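You operate a simulated robot arm through the tools that you are given. There is no shell and no other tool. Be economical: measure what you need, move in short steps, check, and stop when the job is done.

Carry out the task below with a simulated robot arm. There is one attempt and no reset: what you move stays moved.

## Task
Power up the white cabinet, reset it, start shredder, then hopper belt.
Fine: the reset clears the fault; service switch to LINE; wait for the shredder lamp; touch no other control.

Only the result counts: the job must be done as asked and must still hold three seconds after the hand-in. Knocking over, shifting, dropping, spilling or breaking anything else fails it.

## Robot
A 6-joint arm with a two-finger parallel gripper, fixed in place. Base frame: the origin is at the foot of the arm, x ahead of it, y to its left, z up. Lengths are in cm, angles in rad, forces in N, time in s.
With the tool pointing down near the work surface it reaches from about 10 to 78 cm from the base axis. Its first joint turns from -2.007 to 2.007 rad. Payload 4.2 kg.
The tool frame sits at the grasp point between the pads (the TCP): z along the fingers, y along the line on which they close. The tips reach 2.3 cm beyond it. The gripper opens to 9.4 cm. The fingers are 3.8 cm wide and 1 cm thick; the gripper's body (5.4 by 9.6 cm) begins 3.9 cm behind the TCP.
Orientation is told as [roll, pitch, yaw] about the base's x, y, z axes, in that order, counted from this pose: with the fingers straight down and closing along the base's y, the tool's x points along the base's -x, its y along +y and its z along -z.

## Interface
- The arm moves only by the tool play_rows. Its argument "series" is a list of rows, each an object of numbers (a shift or turn left out is 0, a gripper value left out holds the last): "dx", "dy", "dz": the shift along the base's x, y, z in cm; "ax", "ay", "az": the turn, a rotation vector about the base's x, y, z in rad; "jaw": the finger opening in cm, from 0 to 9.4. In form: [{"dx": .., "dy": .., "dz": .., "ax": .., "ay": .., "az": .., "jaw": ..}, ...]. A call has 1 to 20 rows; each row shifts and turns the commanded pose from where the row before left it. A row lasts 0.2 s, in which the tool goes at most 5 cm and 0.15 rad; a call with a longer step from one row to the next is refused whole, and so is a gripper value outside its range. A pose out of reach is approached as far as the arm can. The call stops where the force on the tool passes 40 N (or 10 N more than at its start, if that is more) or the arm is blocked; 0.2 s more then pass. Each finger travels about 10.8 cm/s and halts on what it meets, pressing with about 38 N; the grip force reading is that of the motor and also rises with nothing between the fingers. The clock runs only during rows and for 0.2 s after the last one: add rows that do not move to give the fingers time. It gives the time, the measured TCP pose, the force on the tool (base axes), the opening and the grip force at its end, in the units of the frame above (readings bear some noise).
- Cameras (640 x 400 px; columns grow to the right, rows downward): "scene" is fixed at [40.24, -64.3, 162.56]; the picture's right is [0.99, 0.11, 0.00], its down [0.10, -0.91, -0.40] and it looks along [-0.05, 0.40, -0.92] (base axes); focal length 274 px, centre (320, 200). "wrist" rides on the gripper at [-3.9, 0, -4.4] in the tool frame; the picture's right is [0.00, -1.00, 0.00], its down [0.97, 0.00, -0.24] and it looks along [0.24, 0.00, 0.97] (tool axes); focal length 218 px, centre (320, 200). There is no depth. A picture from a camera that has moved, and an enlarged one, comes with that camera's place and axes in the base frame and with its lens. The place of the scene camera against the robot may be out by one fixed shift of up to 2.5 cm in any direction.
- grab_frame(camera): a new picture of that camera. It takes no simulated time.
- lift_body(by): slides the trunk up (or, below 0, down) by that many cm; the arm rides with it, the base frame stays. It gives what a move gives, with no picture.
- inspect(camera, box): a new picture of the part [left, top, right, bottom] of that camera's present view, enlarged. It takes no simulated time.
- hand_in(): hands the job in; it is judged then, once.

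Go step by step. Nothing tells you positions but the pictures and the camera data: compare them with the known pose of the tool, close in by small moves and look again before you grip or let go. The budget is 120 turns and 68 pictures, counting those below and the enlarged ones. Unless the task says otherwise, let go and move clear before handing in, and close with one line.

The tools are called after "Call:" as name(argument=value, ...) on one line, values as JSON. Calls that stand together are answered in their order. play_rows: Moves the arm, as the interface text tells. Its arguments: {"type":"object","properties":{"series":{"type":"array"}},"required":["series"]} The other tools are called the same way: lift_body (by) slides the trunk up or down; grab_frame (camera) takes a picture; inspect (camera, box) takes an enlarged picture of a part of a camera's view; hand_in () hands the job in.

At the start:

```text
clock: 0.0
tcp_pos: [29.26, -40.96, 134.62]
ee_rot: [0.001, 0.0, 0.002]
wrist_force: [-0.3, 0.4, 0.3]
opening: 9.41
grip_force: 0.0
trunk travel left (down, up): [-90.0, 9.0]
```

scene: 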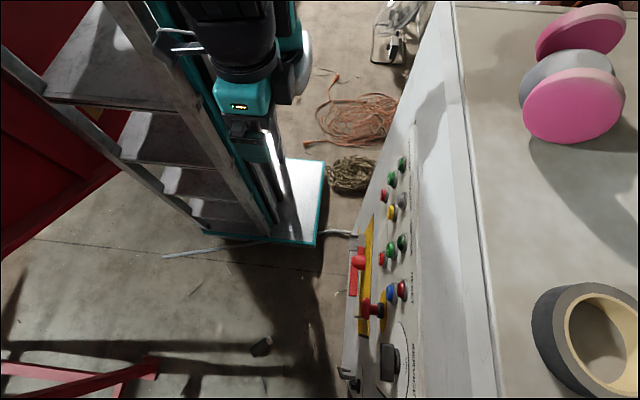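
wrist: 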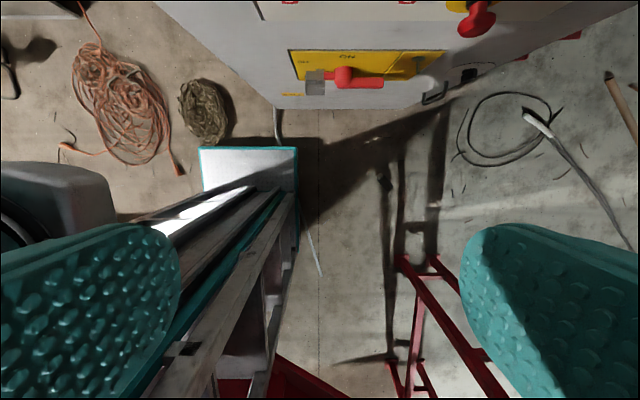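

I see a white cabinet with its front facing the arm, carrying lamps, buttons, a red lever on a yellow plate and other controls. I'll look at it enlarged first.

Call:
inspect(camera="scene", box=[330, 130, 450, 270])

Call:
inspect(camera="scene", box=[330, 230, 450, 400])

Call:
inspect(camera="wrist", box=[240, 0, 560, 130])

```text
2.86 times, centred on (390, 200) of scene
camera zoom: at [40.24, -64.3, 162.56], right [0.99, 0.11, 0.0], down [0.1, -0.91, -0.4], along [-0.05, 0.4, -0.92], focal length 781 px, centre (120, 200)
```

zoom: 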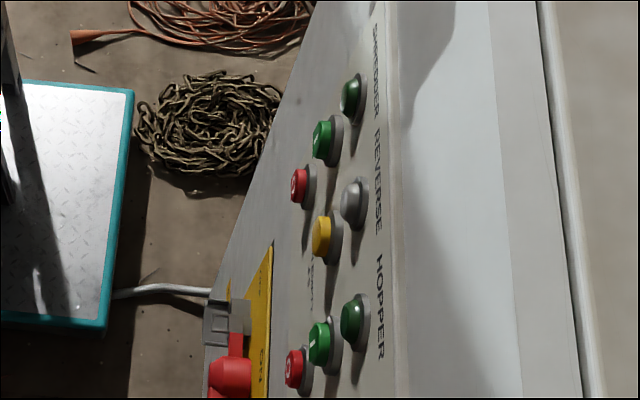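

```text
2.35 times, centred on (390, 315) of scene
camera zoom: at [40.24, -64.3, 162.56], right [0.99, 0.11, 0.0], down [0.1, -0.91, -0.4], along [-0.05, 0.4, -0.92], focal length 643 px, centre (155, -71)
```

zoom: 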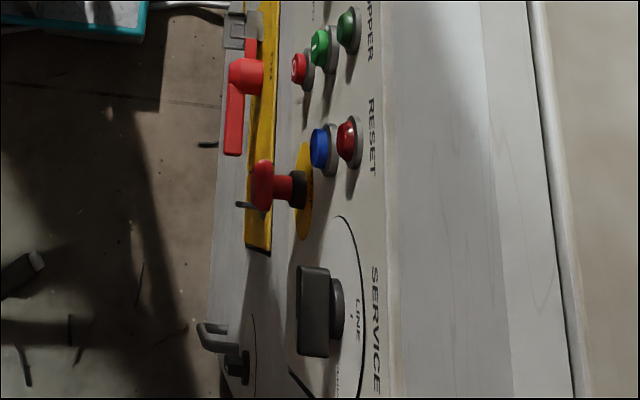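

```text
2.00 times, centred on (400, 65) of wrist
camera zoom: at [33.19, -40.78, 138.81], right [0.0, -1.0, 0.0], down [-0.97, 0.0, 0.24], along [-0.24, 0.0, -0.97], focal length 436 px, centre (160, 470)
```

zoom: 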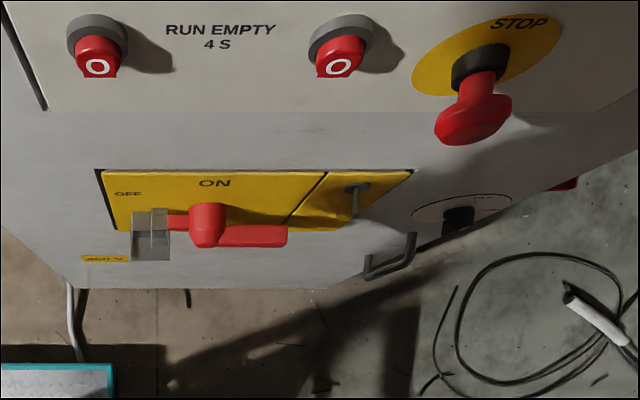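

The buttons lie near x≈51, z≈107. I'll tip the gripper to look along +x so the wrist camera sees the panel from the front.

Call:
play_rows(series=[{"ay": -0.15}, {"ay": -0.15}, {"ay": -0.15}, {"ay": -0.15}, {"ay": -0.15}, {"ay": -0.15}, {"ay": -0.15}, {"ay": -0.15}, {"ay": -0.15}, {"ay": -0.15}, {"ay": -0.0708, "jaw": 0}, {}, {}])

Call:
grab_frame(camera="wrist")

Call:
grab_frame(camera="scene")

```text
clock: 2.8
tcp_pos: [37.96, -36.71, 127.02]
ee_rot: [-0.375, -1.56, 0.377]
wrist_force: [0.5, -0.2, 0.0]
opening: 0.01
grip_force: 38.0
out of reach, approached as far as the arm can: row 6, 7, 8, 9, 10, 11
trunk travel left (down, up): [-90.0, 9.0]
```

```text
62 pictures are left
camera wrist: at [33.52, -36.71, 130.68], right [0.0, -1.0, 0.0], down [-0.25, 0.0, -0.97], along [0.97, 0.0, -0.25], focal length 218 px, centre (320, 200)
```

wrist: 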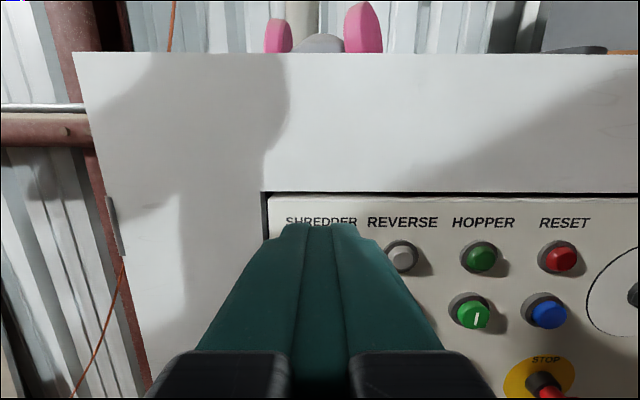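

```text
61 pictures are left
```

scene: 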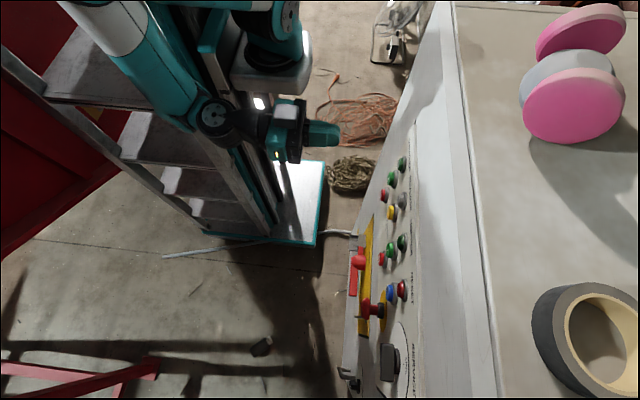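

The panel is upright at x≈51 with the tool tips at x≈40. I'll lower the trunk, shift right, and look at the panel.

Call:
lift_body(by=-25)

Call:
play_rows(series=[{"dx": -3, "dy": -4}, {"dx": -3, "dy": -4}, {"dy": -4}, {"dy": -4}, {}, {}])

Call:
grab_frame(camera="wrist")

```text
clock: 5.4
tcp_pos: [37.8, -36.86, 101.9]
ee_rot: [-0.366, -1.559, 0.367]
wrist_force: [0.0, 0.0, -0.8]
opening: 0.02
grip_force: 37.8
trunk travel left (down, up): [-65.0, 34.0]
```

```text
clock: 6.8
tcp_pos: [35.83, -41.72, 94.73]
ee_rot: [-0.142, -1.54, 0.141]
wrist_force: [-0.6, -0.8, -0.6]
opening: 0.0
grip_force: 38.3
out of reach, approached as far as the arm can: row 1, 2, 3, 4
trunk travel left (down, up): [-65.0, 34.0]
```

```text
60 pictures are left
camera wrist: at [31.6, -41.57, 98.62], right [0.0, -1.0, 0.0], down [-0.27, 0.0, -0.96], along [0.96, 0.0, -0.27], focal length 218 px, centre (320, 200)
```

wrist: 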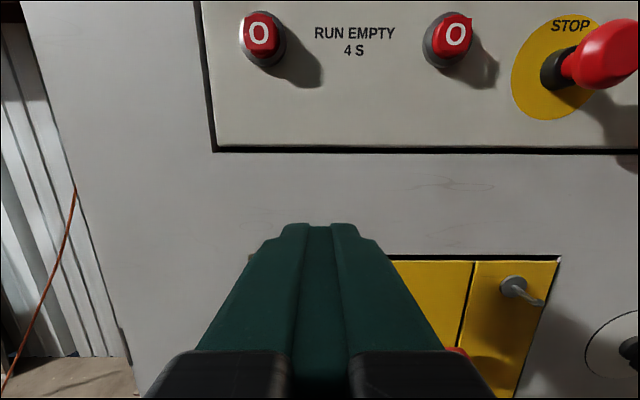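

The arm is limited when close in. I'll test a small move to the right and outward to see how it follows.

Call:
play_rows(series=[{"dx": 1, "dy": -4}, {"dx": 1, "dy": -4}, {"dy": -2, "dz": 3}, {}, {}])

Call:
grab_frame(camera="scene")

```text
clock: 8.0
tcp_pos: [36.19, -40.93, 95.83]
ee_rot: [-0.179, -1.545, 0.177]
wrist_force: [-0.6, -0.4, -0.2]
opening: 0.02
grip_force: 38.3
out of reach, approached as far as the arm can: row 1, 2, 3
trunk travel left (down, up): [-65.0, 34.0]
```

```text
59 pictures are left
```

scene: 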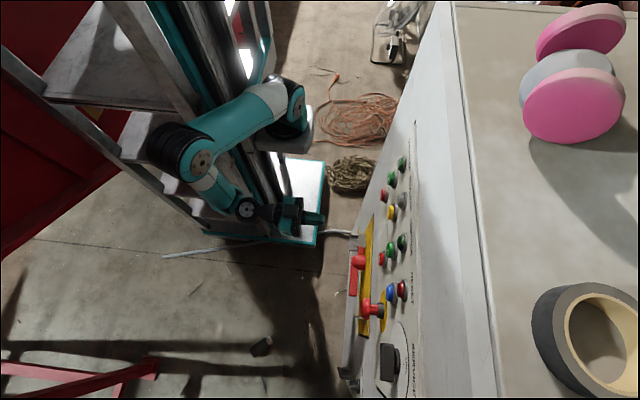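

It seems the first joint may be at its limit with the tool so far back. I'll move forward a little (tips stay clear of the panel) and see whether it tracks.

Call:
play_rows(series=[{"dx": 2}, {"dx": 2}, {}, {}])

```text
clock: 9.0
tcp_pos: [39.49, -39.32, 95.13]
ee_rot: [-0.252, -1.551, 0.251]
wrist_force: [0.0, -0.4, 0.0]
opening: 0.0
grip_force: 37.7
out of reach, approached as far as the arm can: row 1, 2
trunk travel left (down, up): [-65.0, 34.0]
```

It follows +x. I'll now combine a bit more +x with -y.

Call:
play_rows(series=[{"dx": 2, "dy": -3}, {"dx": 1, "dy": -3}, {"dy": -3}, {}, {}])

Call:
grab_frame(camera="scene")

```text
clock: 10.2
tcp_pos: [38.34, -41.08, 93.38]
ee_rot: [-0.157, -1.543, 0.157]
wrist_force: [0.5, 0.5, 0.1]
opening: 0.0
grip_force: 38.5
out of reach, approached as far as the arm can: row 1, 2, 3
trunk travel left (down, up): [-65.0, 34.0]
```

```text
58 pictures are left
```

scene: 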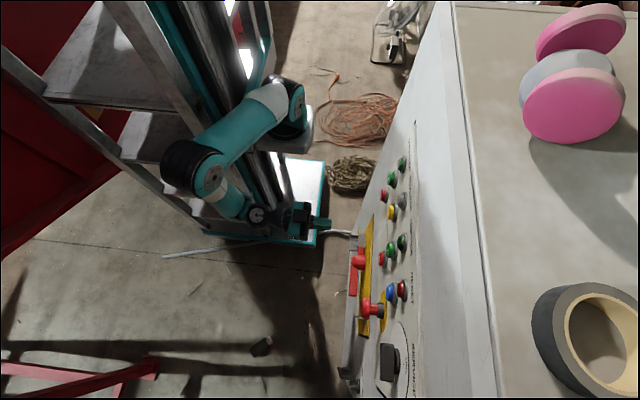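

The arm drifts downward each time, suggesting it wants the tool lower relative to the shoulder. I'll try a lower target to test.

Call:
play_rows(series=[{"dz": -4}, {"dz": -4, "dy": -2}, {"dz": -2, "dy": -3}, {"dy": -3}, {}, {}])

```text
clock: 11.6
tcp_pos: [36.48, -43.96, 83.16]
ee_rot: [-0.131, -1.537, 0.131]
wrist_force: [0.0, 0.3, -0.8]
opening: 0.0
grip_force: 38.1
out of reach, approached as far as the arm can: row 2, 3, 4
trunk travel left (down, up): [-65.0, 34.0]
```

The tool seems bound to a wrist/first-joint limit in this attitude. I'll yaw the tool toward −y (outward) in small steps and see whether the arm becomes free.

Call:
play_rows(series=[{"az": -0.15}, {"az": -0.15}, {"az": -0.15}, {"az": -0.15}, {}, {}])

```text
clock: 13.0
tcp_pos: [36.43, -43.46, 83.11]
ee_rot: [0.014, -1.422, -0.433]
wrist_force: [0.1, 0.7, -0.4]
opening: 0.0
grip_force: 37.7
out of reach, approached as far as the arm can: row 1, 2, 3, 4
trunk travel left (down, up): [-65.0, 34.0]
```

Call:
play_rows(series=[{"az": -0.15}, {"az": -0.15}, {"az": -0.15}, {"az": -0.15}, {"dy": -3}, {"dy": -3}, {}, {}])

Call:
grab_frame(camera="scene")

```text
clock: 14.8
tcp_pos: [30.18, -59.25, 85.43]
ee_rot: [0.055, -1.349, -0.92]
wrist_force: [-0.3, -0.2, 0.3]
opening: 0.0
grip_force: 38.5
out of reach, approached as far as the arm can: row 1, 2, 3, 4
trunk travel left (down, up): [-65.0, 34.0]
```

```text
57 pictures are left
```

scene: 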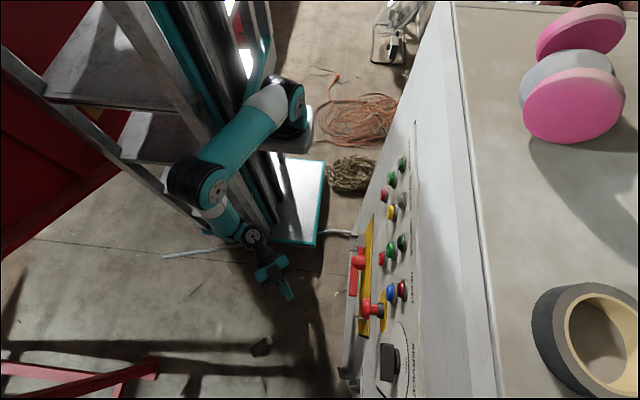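

The arm is free now with the tool yawed outward. I'll move to about (38,-55,95), then check tracking.

Call:
play_rows(series=[{"dx": 2.5, "dz": 3}, {"dx": 2.5, "dz": 3, "dy": 1}, {"dx": 2, "dz": 3, "dy": 1}, {"dy": 1, "dz": 3}, {}, {}])

```text
clock: 16.2
tcp_pos: [37.28, -56.15, 97.29]
ee_rot: [0.054, -1.347, -0.918]
wrist_force: [0.2, 1.0, 0.3]
opening: 0.0
grip_force: 38.2
trunk travel left (down, up): [-65.0, 34.0]
```

Tracking works. Now yaw back toward +x step by step.

Call:
play_rows(series=[{"az": 0.15}, {"az": 0.15}, {"az": 0.15}, {}, {}])

Call:
play_rows(series=[{"az": 0.15}, {"az": 0.15}, {}, {}])

```text
clock: 17.4
tcp_pos: [37.1, -56.17, 97.32]
ee_rot: [0.055, -1.345, -0.469]
wrist_force: [0.2, 0.2, -0.8]
opening: 0.0
grip_force: 37.8
trunk travel left (down, up): [-65.0, 34.0]
```

```text
clock: 18.4
tcp_pos: [37.2, -56.06, 97.27]
ee_rot: [0.057, -1.35, -0.171]
wrist_force: [0.4, 0.6, -0.5]
opening: 0.0
grip_force: 38.1
trunk travel left (down, up): [-65.0, 34.0]
```

Call:
play_rows(series=[{"az": 0.1}, {"az": 0.08}, {"ay": -0.1}, {"ay": -0.1}, {}, {}])

Call:
grab_frame(camera="wrist")

Call:
grab_frame(camera="scene")

```text
clock: 19.8
tcp_pos: [38.28, -54.91, 96.51]
ee_rot: [0.042, -1.334, 0.011]
wrist_force: [0.2, 0.8, -0.9]
opening: 0.01
grip_force: 38.0
out of reach, approached as far as the arm can: row 2, 3, 4
trunk travel left (down, up): [-65.0, 34.0]
```

```text
56 pictures are left
camera wrist: at [34.9, -54.99, 101.21], right [0.05, -1.0, -0.01], down [-0.46, -0.02, -0.89], along [0.89, 0.05, -0.46], focal length 218 px, centre (320, 200)
```

wrist: 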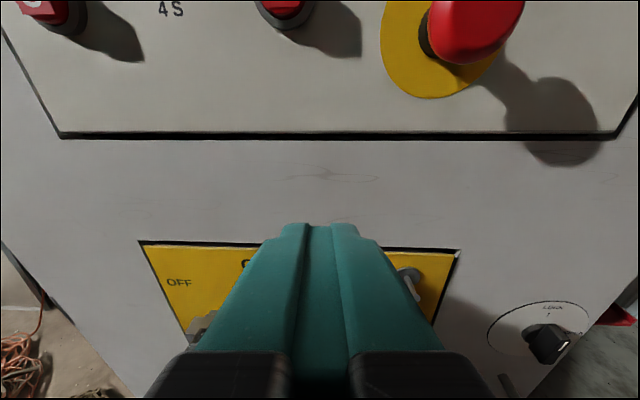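

```text
55 pictures are left
```

scene: 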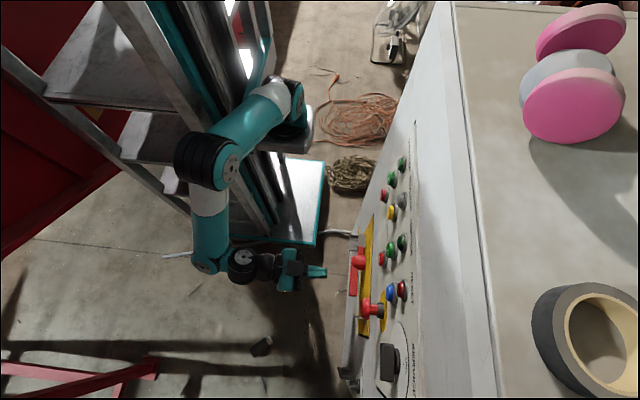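

Yaw 0 is near-singular there; a small outward yaw (~-0.25) works. I'll correct pitch at that yaw and raise the trunk for a full panel view.

Call:
play_rows(series=[{"az": -0.15}, {"az": -0.1}, {"ay": -0.1}, {"ay": -0.1}, {"dz": 3}, {}, {}])

Call:
lift_body(by=10)

Call:
grab_frame(camera="wrist")

```text
clock: 21.4
tcp_pos: [38.98, -54.76, 99.47]
ee_rot: [0.304, -1.444, -0.503]
wrist_force: [0.7, -0.1, -0.4]
opening: 0.0
grip_force: 38.4
out of reach, approached as far as the arm can: row 4
trunk travel left (down, up): [-65.0, 34.0]
```

```text
clock: 22.7
tcp_pos: [39.01, -54.78, 109.35]
ee_rot: [0.304, -1.444, -0.505]
wrist_force: [-0.2, -0.2, 1.0]
opening: 0.01
grip_force: 37.5
trunk travel left (down, up): [-75.0, 24.0]
```

```text
54 pictures are left
camera wrist: at [35.14, -54.06, 113.64], right [-0.2, -0.98, -0.04], down [-0.34, 0.11, -0.93], along [0.92, -0.17, -0.36], focal length 218 px, centre (320, 200)
```

wrist: 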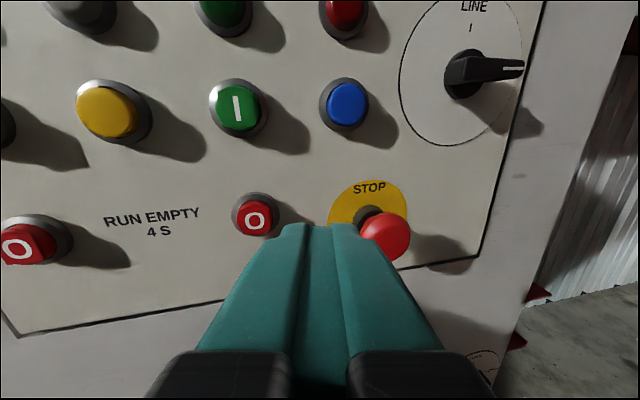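

Clear view. Raise a bit more to read the upper row and the service switch.

Call:
lift_body(by=12)

Call:
grab_frame(camera="wrist")

Call:
inspect(camera="wrist", box=[380, 150, 560, 290])

```text
clock: 24.2
tcp_pos: [38.95, -54.73, 121.48]
ee_rot: [0.305, -1.442, -0.503]
wrist_force: [-0.6, 0.0, 0.1]
opening: 0.0
grip_force: 38.4
trunk travel left (down, up): [-87.0, 12.0]
```

```text
53 pictures are left
camera wrist: at [35.14, -54.06, 125.64], right [-0.2, -0.98, -0.04], down [-0.34, 0.11, -0.93], along [0.92, -0.17, -0.36], focal length 218 px, centre (320, 200)
```

wrist: 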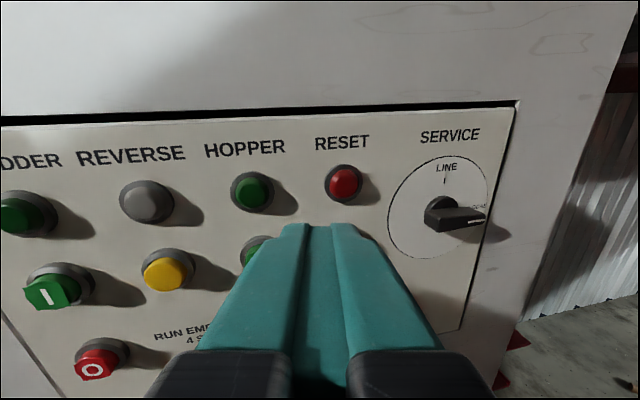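

```text
2.86 times, centred on (470, 220) of wrist
camera zoom: at [35.14, -54.06, 125.64], right [-0.2, -0.98, -0.04], down [-0.34, 0.11, -0.93], along [0.92, -0.17, -0.36], focal length 624 px, centre (-109, 143)
```

zoom: 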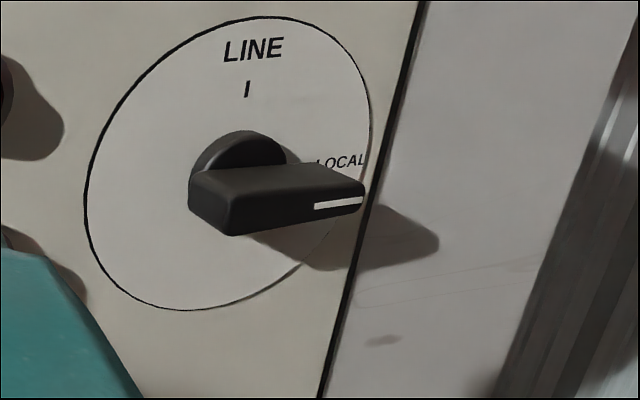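

Positions triangulate: service knob ≈(52.2,-69.3,116.2), blue reset ≈(52.4,-59.5,114.5), hopper I ≈(52,-51.8,114.2), shredder I ≈(52,-36,114.2). Now lower to look at the main switch.

Call:
lift_body(by=-30)

Call:
grab_frame(camera="wrist")

Call:
lift_body(by=-12)

Call:
grab_frame(camera="wrist")

```text
clock: 27.2
tcp_pos: [38.98, -54.73, 91.33]
ee_rot: [0.306, -1.445, -0.505]
wrist_force: [-0.6, 0.1, -0.3]
opening: 0.0
grip_force: 38.0
trunk travel left (down, up): [-57.0, 42.0]
```

```text
51 pictures are left
camera wrist: at [35.14, -54.06, 95.65], right [-0.2, -0.98, -0.04], down [-0.34, 0.11, -0.93], along [0.92, -0.17, -0.36], focal length 218 px, centre (320, 200)
```

wrist: 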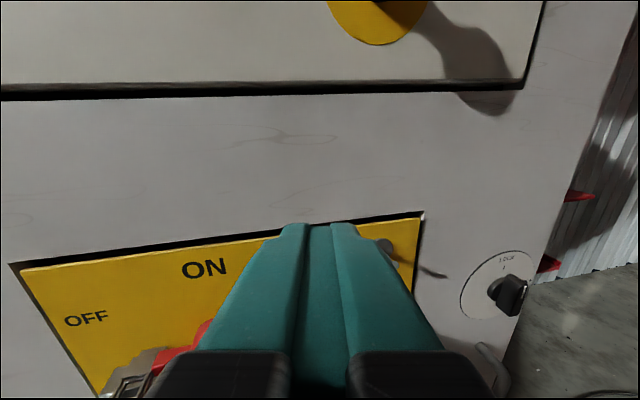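

```text
clock: 28.7
tcp_pos: [39.09, -54.73, 79.49]
ee_rot: [0.303, -1.443, -0.503]
wrist_force: [-1.2, -0.2, 0.0]
opening: 0.0
grip_force: 37.8
trunk travel left (down, up): [-45.0, 54.0]
```

```text
50 pictures are left
camera wrist: at [35.14, -54.06, 83.65], right [-0.2, -0.98, -0.04], down [-0.34, 0.11, -0.93], along [0.92, -0.17, -0.36], focal length 218 px, centre (320, 200)
```

wrist: 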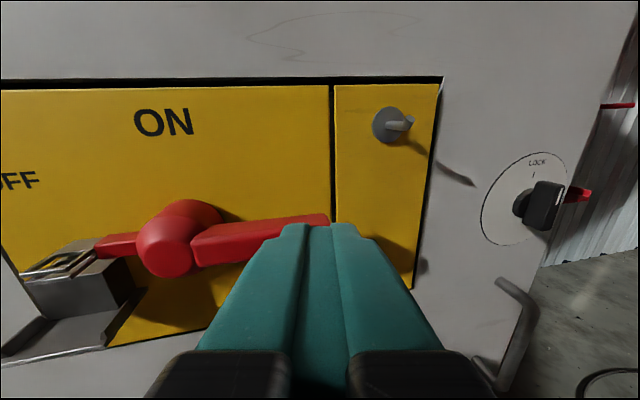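

The main switch lever is horizontal with its left tail near a grey bracket. I need a closer look at that bracket.

Call:
inspect(camera="wrist", box=[0, 100, 340, 360])

Call:
inspect(camera="scene", box=[330, 220, 400, 400])

```text
1.54 times, centred on (170, 230) of wrist
camera zoom: at [35.14, -54.06, 83.65], right [-0.2, -0.98, -0.04], down [-0.34, 0.11, -0.93], along [0.92, -0.17, -0.36], focal length 336 px, centre (551, 154)
```

zoom: 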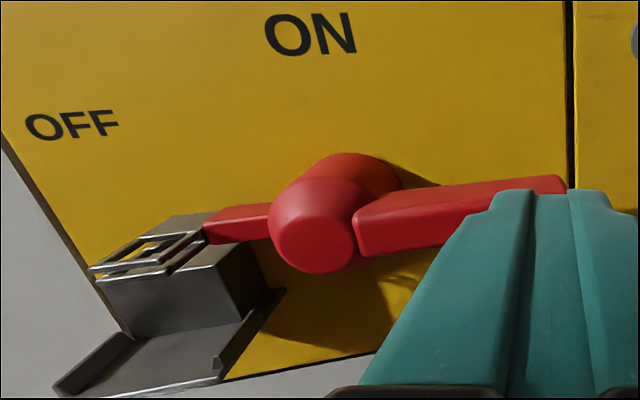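

```text
2.22 times, centred on (365, 310) of scene
camera zoom: at [40.24, -64.3, 162.56], right [0.99, 0.11, 0.0], down [0.1, -0.91, -0.4], along [-0.05, 0.4, -0.92], focal length 608 px, centre (220, -44)
```

zoom: 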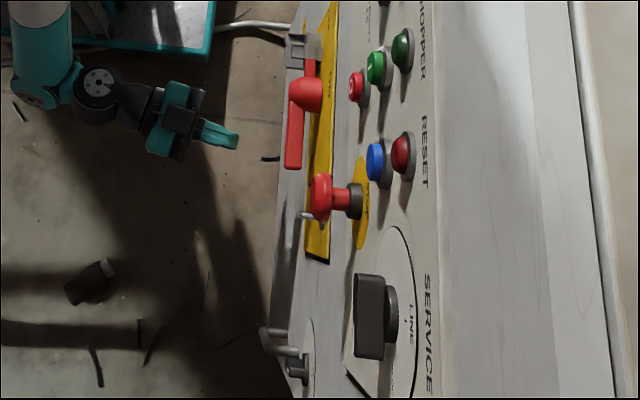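

A grey bracket/clip sits at the lever's left tail; it may be a latch. I'll move the camera left for a better look.

Call:
play_rows(series=[{"dy": 3}, {"dy": 3}, {"dy": 3}, {"dy": 3}, {}, {}])

Call:
grab_frame(camera="wrist")

```text
clock: 30.1
tcp_pos: [39.03, -42.75, 79.4]
ee_rot: [0.303, -1.444, -0.504]
wrist_force: [0.8, -0.5, 0.5]
opening: 0.0
grip_force: 37.8
trunk travel left (down, up): [-45.0, 54.0]
```

```text
47 pictures are left
camera wrist: at [35.16, -42.12, 83.63], right [-0.2, -0.98, -0.04], down [-0.34, 0.11, -0.93], along [0.92, -0.17, -0.36], focal length 218 px, centre (320, 200)
```

wrist: 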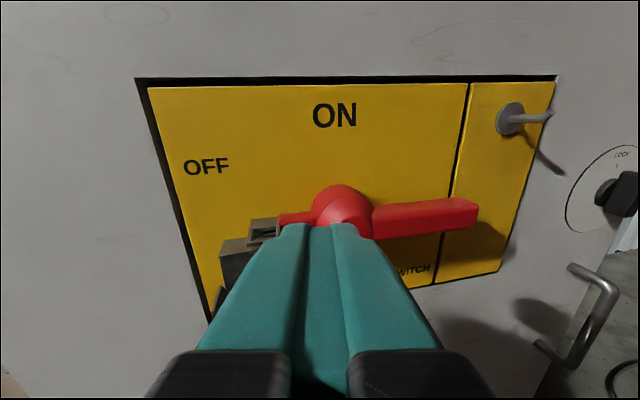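

Call:
lift_body(by=-8)

Call:
inspect(camera="wrist", box=[140, 40, 500, 260])

```text
clock: 31.3
tcp_pos: [38.93, -42.78, 71.34]
ee_rot: [0.305, -1.443, -0.505]
wrist_force: [0.1, 0.0, 0.5]
opening: 0.0
grip_force: 37.6
trunk travel left (down, up): [-37.0, 62.0]
```

```text
1.78 times, centred on (320, 150) of wrist
camera zoom: at [35.15, -42.13, 75.63], right [-0.2, -0.98, -0.04], down [-0.34, 0.11, -0.93], along [0.92, -0.17, -0.36], focal length 388 px, centre (320, 289)
```

zoom: 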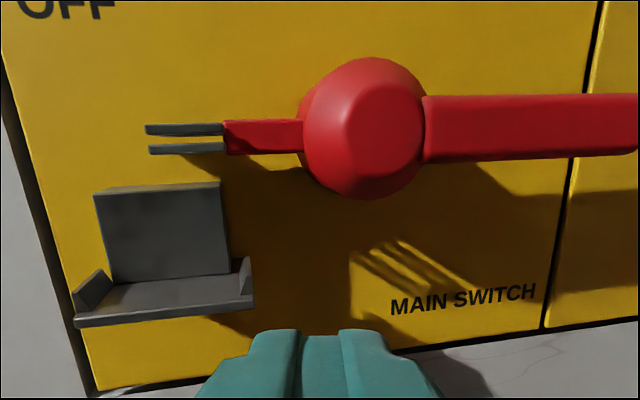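

The tail carries a fork-like frame above a grey block. I'd like a view from upper left before deciding the turn direction.

Call:
play_rows(series=[{"dy": 3}, {"dy": 3}, {"dy": 3}, {"dy": 2}, {}, {}])

Call:
lift_body(by=9)

Call:
grab_frame(camera="wrist")

Call:
inspect(camera="wrist", box=[300, 100, 540, 320])

```text
clock: 32.7
tcp_pos: [38.76, -40.15, 70.87]
ee_rot: [0.306, -1.443, -0.505]
wrist_force: [-0.7, 0.1, 0.0]
opening: 0.01
grip_force: 37.6
out of reach, approached as far as the arm can: row 1, 2, 3, 4
trunk travel left (down, up): [-37.0, 62.0]
```

```text
clock: 33.9
tcp_pos: [38.76, -40.14, 79.84]
ee_rot: [0.305, -1.442, -0.506]
wrist_force: [0.1, -0.6, -0.1]
opening: 0.03
grip_force: 37.9
trunk travel left (down, up): [-46.0, 53.0]
```

```text
45 pictures are left
camera wrist: at [34.93, -39.42, 84.01], right [-0.2, -0.98, -0.04], down [-0.34, 0.11, -0.93], along [0.92, -0.17, -0.36], focal length 218 px, centre (320, 200)
```

wrist: 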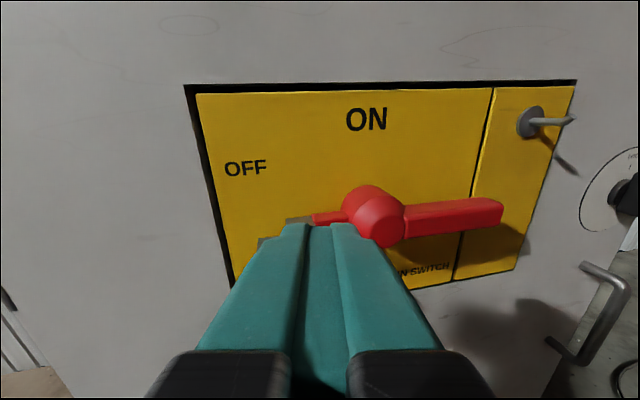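

```text
1.82 times, centred on (420, 210) of wrist
camera zoom: at [34.93, -39.42, 84.01], right [-0.2, -0.98, -0.04], down [-0.34, 0.11, -0.93], along [0.92, -0.17, -0.36], focal length 397 px, centre (138, 182)
```

zoom: 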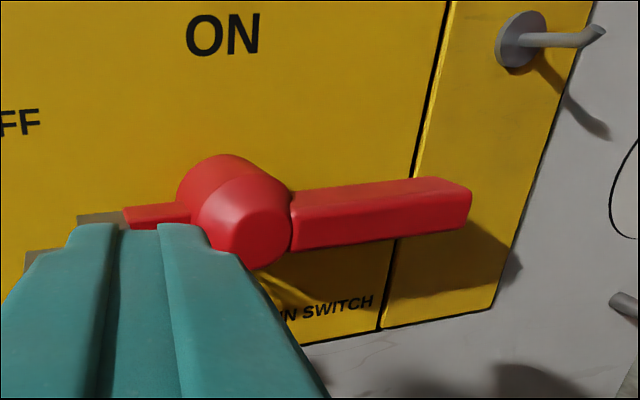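

The tail points to OFF and the block below it prevents counter‑clockwise travel; so the switch turns clockwise (tail up to ON), i.e. I push the right handle (end ≈ x 48.4, y −57, z 77) down and around. I'll position the closed fingertips above it.

Call:
play_rows(series=[{"dy": -4, "dz": 1}, {"dy": -4, "dz": 1}, {"dy": -3, "dz": 1}, {"dy": -2}, {"dx": 3}, {"dx": 3}, {}, {}])

Call:
grab_frame(camera="wrist")

Call:
inspect(camera="scene", box=[310, 230, 410, 360])

```text
clock: 35.7
tcp_pos: [44.75, -53.2, 82.73]
ee_rot: [0.305, -1.443, -0.504]
wrist_force: [-0.1, 0.2, 0.1]
opening: 0.0
grip_force: 38.2
trunk travel left (down, up): [-46.0, 53.0]
```

```text
43 pictures are left
camera wrist: at [40.96, -52.44, 87.01], right [-0.2, -0.98, -0.04], down [-0.34, 0.11, -0.93], along [0.92, -0.17, -0.36], focal length 218 px, centre (320, 200)
```

wrist: 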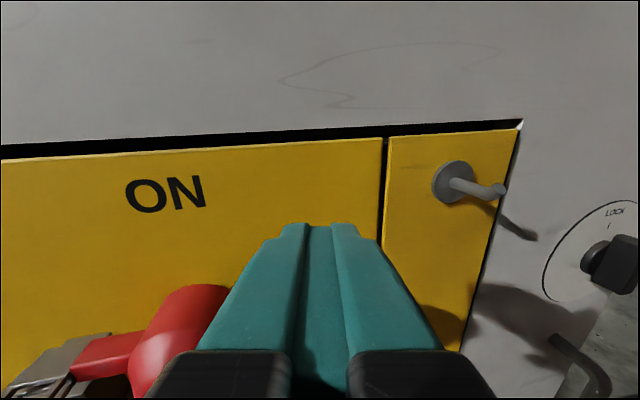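

```text
3.08 times, centred on (360, 295) of scene
camera zoom: at [40.24, -64.3, 162.56], right [0.99, 0.11, 0.0], down [0.1, -0.91, -0.4], along [-0.05, 0.4, -0.92], focal length 841 px, centre (197, -92)
```

zoom: 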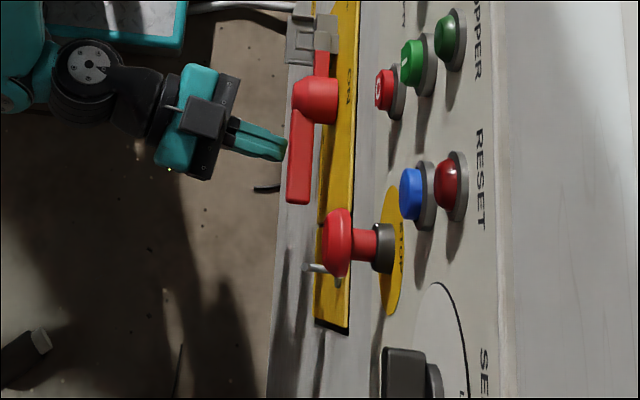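

Fingertips are just short of the handle in x and above it. Move in 3.7 cm, then lower until contact.

Call:
play_rows(series=[{"dx": 2}, {"dx": 1.7}, {"dy": -0.8}, {"dz": -1}, {"dz": -1}, {}])

Call:
play_rows(series=[{"dz": -1}, {"dz": -1}, {"dz": -1}, {"dz": -1}, {}])

Call:
inspect(camera="scene", box=[310, 230, 410, 360])

```text
clock: 37.1
tcp_pos: [48.37, -54.06, 80.83]
ee_rot: [0.303, -1.444, -0.5]
wrist_force: [-0.3, -0.2, 0.7]
opening: 0.0
grip_force: 37.7
trunk travel left (down, up): [-46.0, 53.0]
```

```text
clock: 38.3
tcp_pos: [48.42, -53.92, 76.69]
ee_rot: [0.309, -1.443, -0.507]
wrist_force: [-0.6, -0.2, -0.2]
opening: 0.0
grip_force: 38.0
trunk travel left (down, up): [-46.0, 53.0]
```

```text
3.08 times, centred on (360, 295) of scene
camera zoom: at [40.24, -64.3, 162.56], right [0.99, 0.11, 0.0], down [0.1, -0.91, -0.4], along [-0.05, 0.4, -0.92], focal length 841 px, centre (197, -92)
```

zoom: 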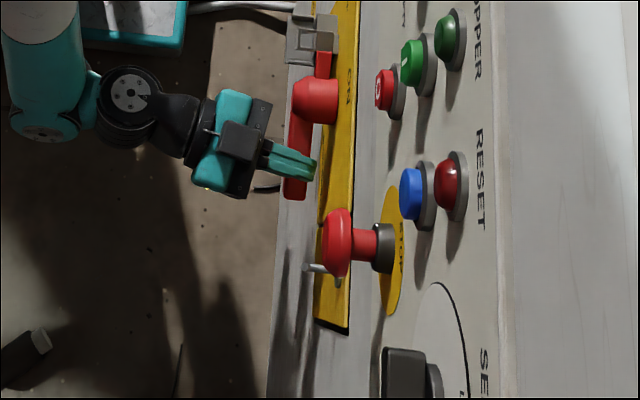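

The handle is turning with little force. Continue along the arc.

Call:
play_rows(series=[{"dz": -1.2, "dy": -0.1}, {"dz": -1.2, "dy": -0.2}, {"dz": -1.1}, {"dz": -1, "dy": 0.5}, {"dz": -1, "dy": 0.7}, {"dz": -0.7, "dy": 0.8}, {"dz": -0.7, "dy": 0.8}, {}])

Call:
grab_frame(camera="wrist")

Call:
inspect(camera="scene", box=[310, 230, 410, 360])

```text
clock: 40.1
tcp_pos: [48.43, -51.49, 69.87]
ee_rot: [0.308, -1.445, -0.508]
wrist_force: [0.3, -0.3, -0.4]
opening: 0.02
grip_force: 38.1
trunk travel left (down, up): [-46.0, 53.0]
```

```text
40 pictures are left
camera wrist: at [44.65, -50.7, 74.06], right [-0.2, -0.98, -0.04], down [-0.34, 0.11, -0.93], along [0.92, -0.17, -0.36], focal length 218 px, centre (320, 200)
```

wrist: 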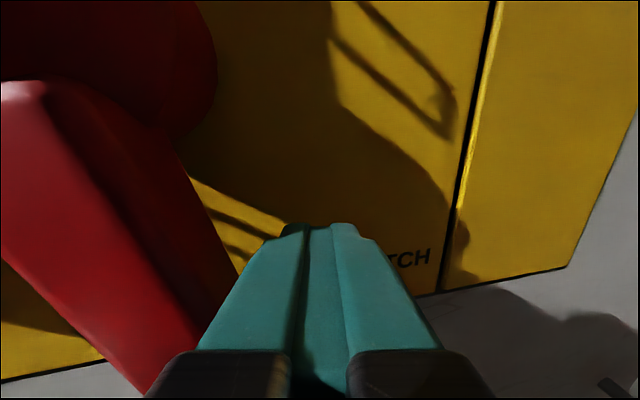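

```text
3.08 times, centred on (360, 295) of scene
camera zoom: at [40.24, -64.3, 162.56], right [0.99, 0.11, 0.0], down [0.1, -0.91, -0.4], along [-0.05, 0.4, -0.92], focal length 841 px, centre (197, -92)
```

zoom: 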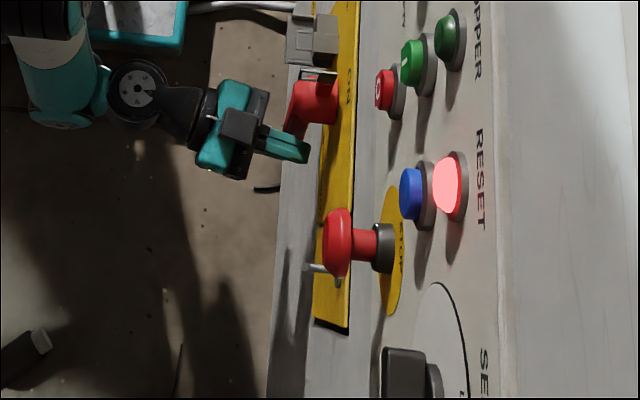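

The fault lamp lit: power is on. Finish the stroke until the handle is vertical.

Call:
play_rows(series=[{"dz": -0.3, "dy": 0.8}, {"dz": -0.3, "dy": 0.8}, {"dy": 0.7}, {"dy": 0.5}, {}])

Call:
grab_frame(camera="wrist")

```text
clock: 41.1
tcp_pos: [48.45, -49.49, 69.34]
ee_rot: [0.192, -1.443, -0.406]
wrist_force: [-0.2, -15.5, -5.7]
opening: 0.01
grip_force: 38.2
trunk travel left (down, up): [-46.0, 53.0]
stopped in row 4: the force on the tool passed its limit (the readings are from after the stop); the commanded pose is now the measured one
```

```text
38 pictures are left
camera wrist: at [44.51, -48.67, 73.57], right [-0.21, -0.98, -0.02], down [-0.35, 0.1, -0.93], along [0.91, -0.19, -0.36], focal length 218 px, centre (320, 200)
```

wrist: 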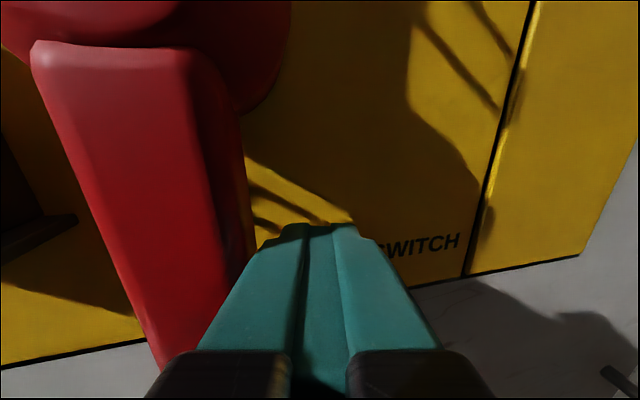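

End stop reached, handle vertical. Back off, raise, and move over to the service knob for a close look.

Call:
play_rows(series=[{"dy": -1}, {"dx": -3}, {"dx": -3}, {"dx": -2}, {}])

Call:
lift_body(by=42)

Call:
play_rows(series=[{"dy": -4}, {"dy": -4}, {"dy": -4}, {"dy": -4}, {"dy": -3}, {}, {}])

Call:
grab_frame(camera="wrist")

Call:
grab_frame(camera="scene")

```text
clock: 42.3
tcp_pos: [40.3, -50.21, 69.41]
ee_rot: [0.219, -1.444, -0.425]
wrist_force: [-0.4, -0.2, 0.6]
opening: 0.01
grip_force: 37.9
trunk travel left (down, up): [-46.0, 53.0]
```

```text
refused: 42 is not a number from -40 to 40
```

```text
clock: 43.9
tcp_pos: [40.62, -69.27, 69.39]
ee_rot: [0.225, -1.444, -0.434]
wrist_force: [-0.8, 0.2, 0.3]
opening: 0.0
grip_force: 38.1
trunk travel left (down, up): [-46.0, 53.0]
```

```text
37 pictures are left
camera wrist: at [36.72, -68.5, 73.66], right [-0.21, -0.98, -0.03], down [-0.34, 0.1, -0.93], along [0.92, -0.18, -0.36], focal length 218 px, centre (320, 200)
```

wrist: 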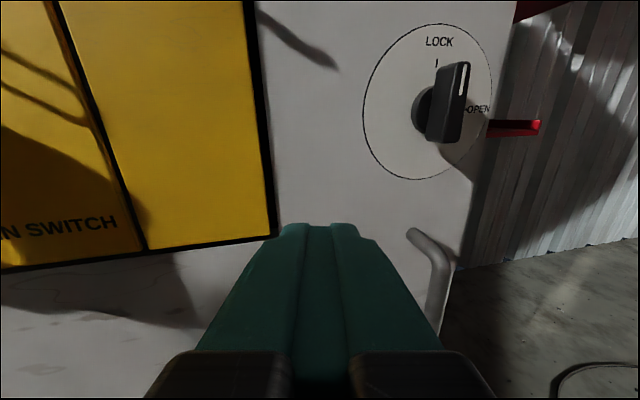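

```text
36 pictures are left
```

scene: 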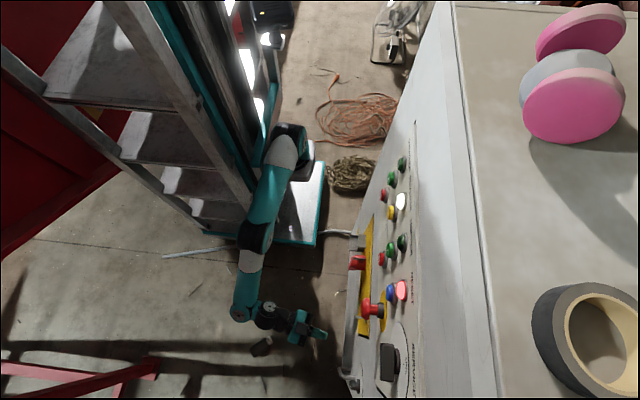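

Raise the trunk 40 cm to the service knob height (tool is clear of protrusions at x≈43).

Call:
lift_body(by=40)

Call:
grab_frame(camera="wrist")

```text
clock: 47.7
tcp_pos: [40.56, -69.36, 109.37]
ee_rot: [0.22, -1.443, -0.426]
wrist_force: [0.1, 0.0, -0.2]
opening: 0.0
grip_force: 37.7
trunk travel left (down, up): [-86.0, 13.0]
```

```text
35 pictures are left
camera wrist: at [36.71, -68.5, 113.66], right [-0.21, -0.98, -0.03], down [-0.34, 0.1, -0.93], along [0.92, -0.18, -0.36], focal length 218 px, centre (320, 200)
```

wrist: 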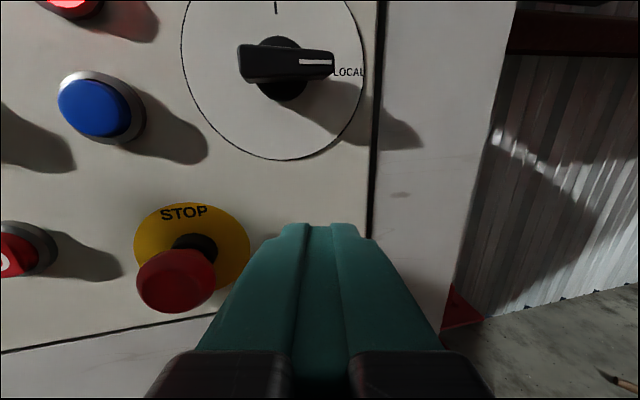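

Service knob bar: hub ≈(y −69.4, z 116.3), bar front x≈50, right end y≈−72.4. I'll place the closed fingertips below its right end, to push it up and round to LINE.

Call:
play_rows(series=[{"dy": -2.2, "dz": 1.5}, {"dz": 1.3}, {"dx": 2}, {"dx": 2.5}, {}])

Call:
grab_frame(camera="wrist")

```text
clock: 48.9
tcp_pos: [45.08, -71.59, 112.32]
ee_rot: [0.219, -1.445, -0.429]
wrist_force: [-0.2, 0.0, 0.2]
opening: 0.0
grip_force: 38.1
trunk travel left (down, up): [-86.0, 13.0]
```

```text
34 pictures are left
camera wrist: at [41.2, -70.74, 116.45], right [-0.21, -0.98, -0.03], down [-0.34, 0.1, -0.93], along [0.92, -0.18, -0.36], focal length 218 px, centre (320, 200)
```

wrist: 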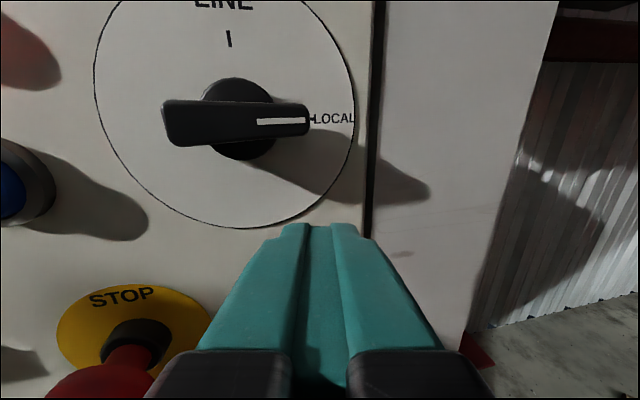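

Call:
play_rows(series=[{"dx": 2}, {"dx": 2}, {"dz": 0.8}, {"dz": 0.6}, {"dy": -0.3, "dz": 0.5}, {"dy": -0.5, "dz": 0.6}, {"dy": 0.1, "dz": 0.3}, {"dy": 0.2, "dz": 0.3}, {"dy": 0.2, "dz": 0.4}, {}])

Call:
grab_frame(camera="wrist")

```text
clock: 51.1
tcp_pos: [48.98, -71.72, 115.7]
ee_rot: [0.217, -1.444, -0.426]
wrist_force: [-1.5, -3.1, 1.1]
opening: 0.0
grip_force: 37.2
trunk travel left (down, up): [-86.0, 13.0]
```

```text
33 pictures are left
camera wrist: at [45.15, -71.0, 120.0], right [-0.21, -0.98, -0.03], down [-0.34, 0.1, -0.93], along [0.92, -0.19, -0.36], focal length 218 px, centre (320, 200)
```

wrist: 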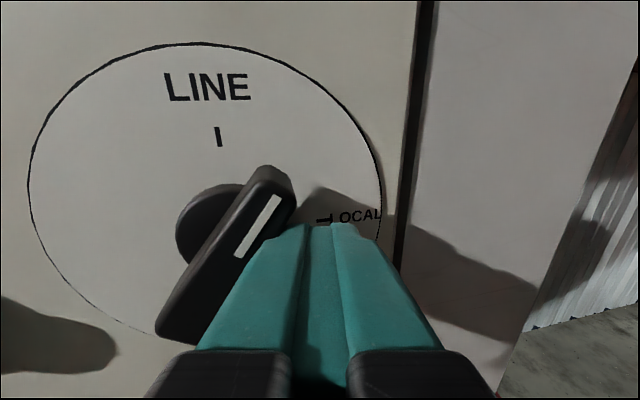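

The knob is about 60° round. Continue left and slightly up.

Call:
play_rows(series=[{"dy": 0.3, "dz": 0.4}, {"dy": 0.4, "dz": 0.3}, {"dy": 0.4, "dz": 0.3}, {"dy": 0.4}, {}])

Call:
grab_frame(camera="wrist")

```text
clock: 52.1
tcp_pos: [48.87, -70.91, 116.46]
ee_rot: [0.188, -1.441, -0.409]
wrist_force: [7.8, -21.7, -6.3]
opening: 0.01
grip_force: 37.7
trunk travel left (down, up): [-86.0, 13.0]
stopped in row 4: the force on the tool passed its limit (the readings are from after the stop); the commanded pose is now the measured one
```

```text
32 pictures are left
camera wrist: at [45.14, -70.09, 120.73], right [-0.22, -0.97, -0.02], down [-0.35, 0.1, -0.93], along [0.91, -0.2, -0.36], focal length 218 px, centre (320, 200)
```

wrist: 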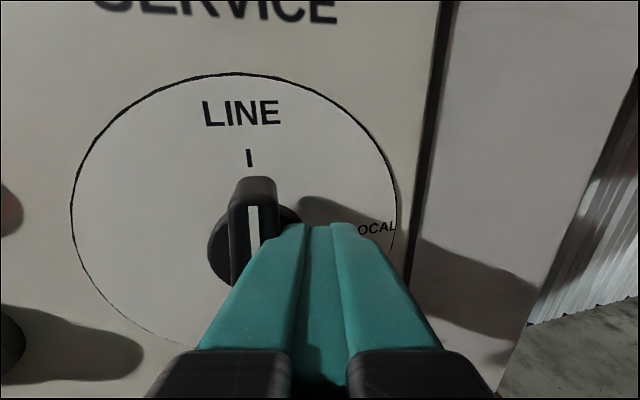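

Service is at LINE, at its stop. Back off and move to the blue RESET.

Call:
play_rows(series=[{"dy": -0.8}, {"dx": -3}, {"dx": -3}, {"dy": 3, "dz": -0.6}, {"dy": 3, "dz": -0.6}, {"dy": 3, "dz": -0.6}, {"dy": 3.2}, {}, {}])

Call:
grab_frame(camera="wrist")

Call:
inspect(camera="scene", box=[310, 140, 430, 400])

```text
clock: 54.1
tcp_pos: [42.93, -59.32, 114.89]
ee_rot: [0.187, -1.442, -0.406]
wrist_force: [-0.4, 0.2, 0.0]
opening: 0.0
grip_force: 38.4
trunk travel left (down, up): [-86.0, 13.0]
```

```text
31 pictures are left
camera wrist: at [39.13, -58.5, 119.15], right [-0.22, -0.98, -0.02], down [-0.35, 0.1, -0.93], along [0.91, -0.2, -0.36], focal length 218 px, centre (320, 200)
```

wrist: 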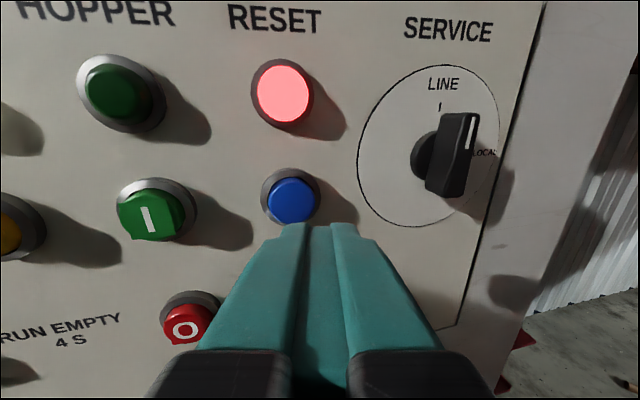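

```text
1.54 times, centred on (370, 270) of scene
camera zoom: at [40.24, -64.3, 162.56], right [0.99, 0.11, 0.0], down [0.1, -0.91, -0.4], along [-0.05, 0.4, -0.92], focal length 421 px, centre (243, 92)
```

zoom: 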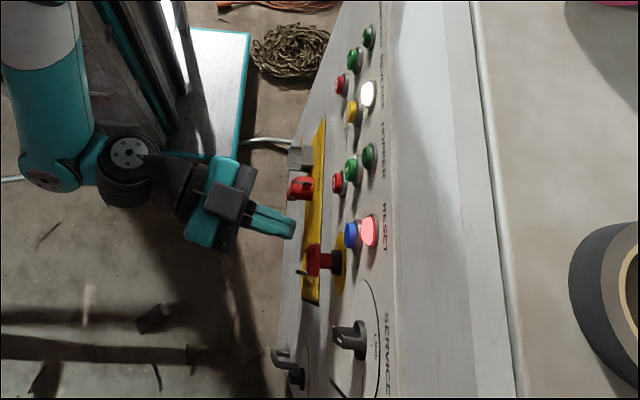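

RESET at ≈(51.5,−59.4,114.4). Press it: approach and push in small steps.

Call:
play_rows(series=[{"dx": 2, "dy": 0.35, "dz": -0.2}, {"dx": 2}, {"dx": 1}, {"dx": 0.5}, {"dx": 0.4}, {"dx": 0.4}, {"dx": 0.3}, {}])

Call:
grab_frame(camera="wrist")

```text
clock: 55.9
tcp_pos: [49.43, -59.0, 114.75]
ee_rot: [0.192, -1.443, -0.412]
wrist_force: [-15.7, 1.8, -0.1]
opening: 0.02
grip_force: 38.1
trunk travel left (down, up): [-86.0, 13.0]
```

```text
29 pictures are left
camera wrist: at [45.57, -58.11, 118.98], right [-0.22, -0.98, -0.02], down [-0.35, 0.1, -0.93], along [0.91, -0.2, -0.36], focal length 218 px, centre (320, 200)
```

wrist: 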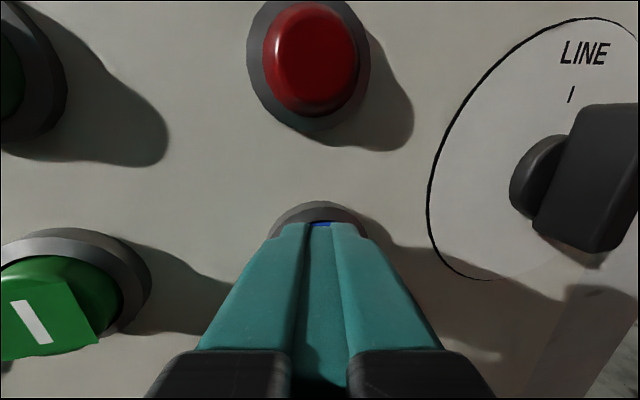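

The fault lamp went out. Back off and move to the shredder I button (y≈−36).

Call:
play_rows(series=[{"dx": -2}, {"dx": -3}, {"dy": 4}, {"dy": 4}, {"dy": 4}, {"dy": 4}, {"dy": 4}, {"dy": 3}, {}, {}])

Call:
grab_frame(camera="wrist")

```text
clock: 58.1
tcp_pos: [42.61, -38.73, 114.01]
ee_rot: [0.185, -1.436, -0.401]
wrist_force: [0.1, 1.2, -0.8]
opening: 0.0
grip_force: 38.4
out of reach, approached as far as the arm can: row 6, 7, 8
trunk travel left (down, up): [-86.0, 13.0]
```

```text
28 pictures are left
camera wrist: at [38.88, -37.97, 118.26], right [-0.21, -0.98, -0.02], down [-0.35, 0.1, -0.93], along [0.91, -0.19, -0.37], focal length 218 px, centre (320, 200)
```

wrist: 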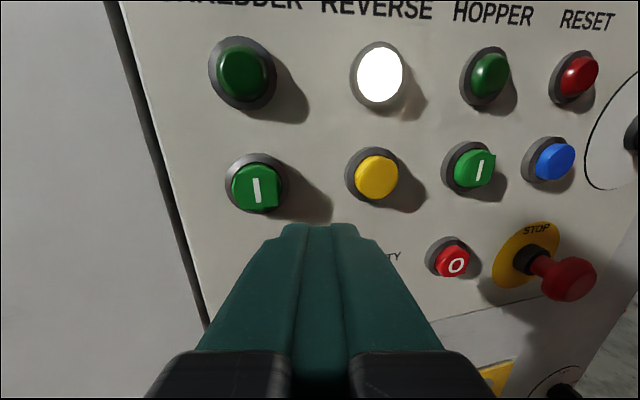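

The shredder I is at ≈(51,−36.8,114.6). Approach it with x advancing first to stay in reach.

Call:
play_rows(series=[{"dx": 2}, {"dx": 1, "dy": 0.8}, {"dy": 0.8, "dz": 0.4}, {"dy": 0.8, "dz": 0.3}, {}, {}])

Call:
grab_frame(camera="wrist")

```text
clock: 59.5
tcp_pos: [42.51, -38.88, 114.0]
ee_rot: [0.189, -1.44, -0.405]
wrist_force: [0.2, -0.1, 0.3]
opening: 0.0
grip_force: 37.9
out of reach, approached as far as the arm can: row 1, 2, 3, 4
trunk travel left (down, up): [-86.0, 13.0]
```

```text
27 pictures are left
camera wrist: at [38.67, -38.04, 118.34], right [-0.22, -0.98, -0.02], down [-0.35, 0.1, -0.93], along [0.91, -0.19, -0.36], focal length 218 px, centre (320, 200)
```

wrist: 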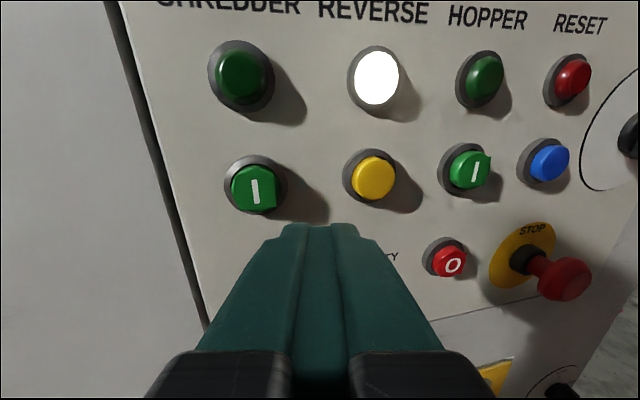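

Blocked by the arm being folded too close; I'll lower the trunk while raising the tool relative to it, which increases shoulder–wrist distance.

Call:
play_rows(series=[{"dy": -3}, {}])

Call:
lift_body(by=-20)

Call:
play_rows(series=[{"dz": 4}, {"dz": 4}, {"dz": 4}, {"dz": 4}, {"dz": 4}, {}, {}])

Call:
play_rows(series=[{"dy": 2}, {"dy": 2}, {"dx": 1}, {}, {}])

```text
clock: 60.1
tcp_pos: [42.39, -41.64, 114.2]
ee_rot: [0.19, -1.44, -0.405]
wrist_force: [0.1, 0.1, -0.3]
opening: 0.01
grip_force: 37.6
trunk travel left (down, up): [-86.0, 13.0]
```

```text
clock: 62.3
tcp_pos: [42.46, -41.87, 94.18]
ee_rot: [0.186, -1.44, -0.402]
wrist_force: [-0.5, -0.6, 0.4]
opening: 0.0
grip_force: 37.8
trunk travel left (down, up): [-66.0, 33.0]
```

```text
clock: 63.9
tcp_pos: [42.46, -41.87, 114.08]
ee_rot: [0.187, -1.438, -0.401]
wrist_force: [-0.2, -0.1, 0.2]
opening: 0.0
grip_force: 37.9
trunk travel left (down, up): [-66.0, 33.0]
```

```text
clock: 65.1
tcp_pos: [43.68, -38.71, 114.51]
ee_rot: [0.184, -1.441, -0.399]
wrist_force: [0.0, 0.3, -0.4]
opening: 0.02
grip_force: 38.1
out of reach, approached as far as the arm can: row 2
trunk travel left (down, up): [-66.0, 33.0]
```

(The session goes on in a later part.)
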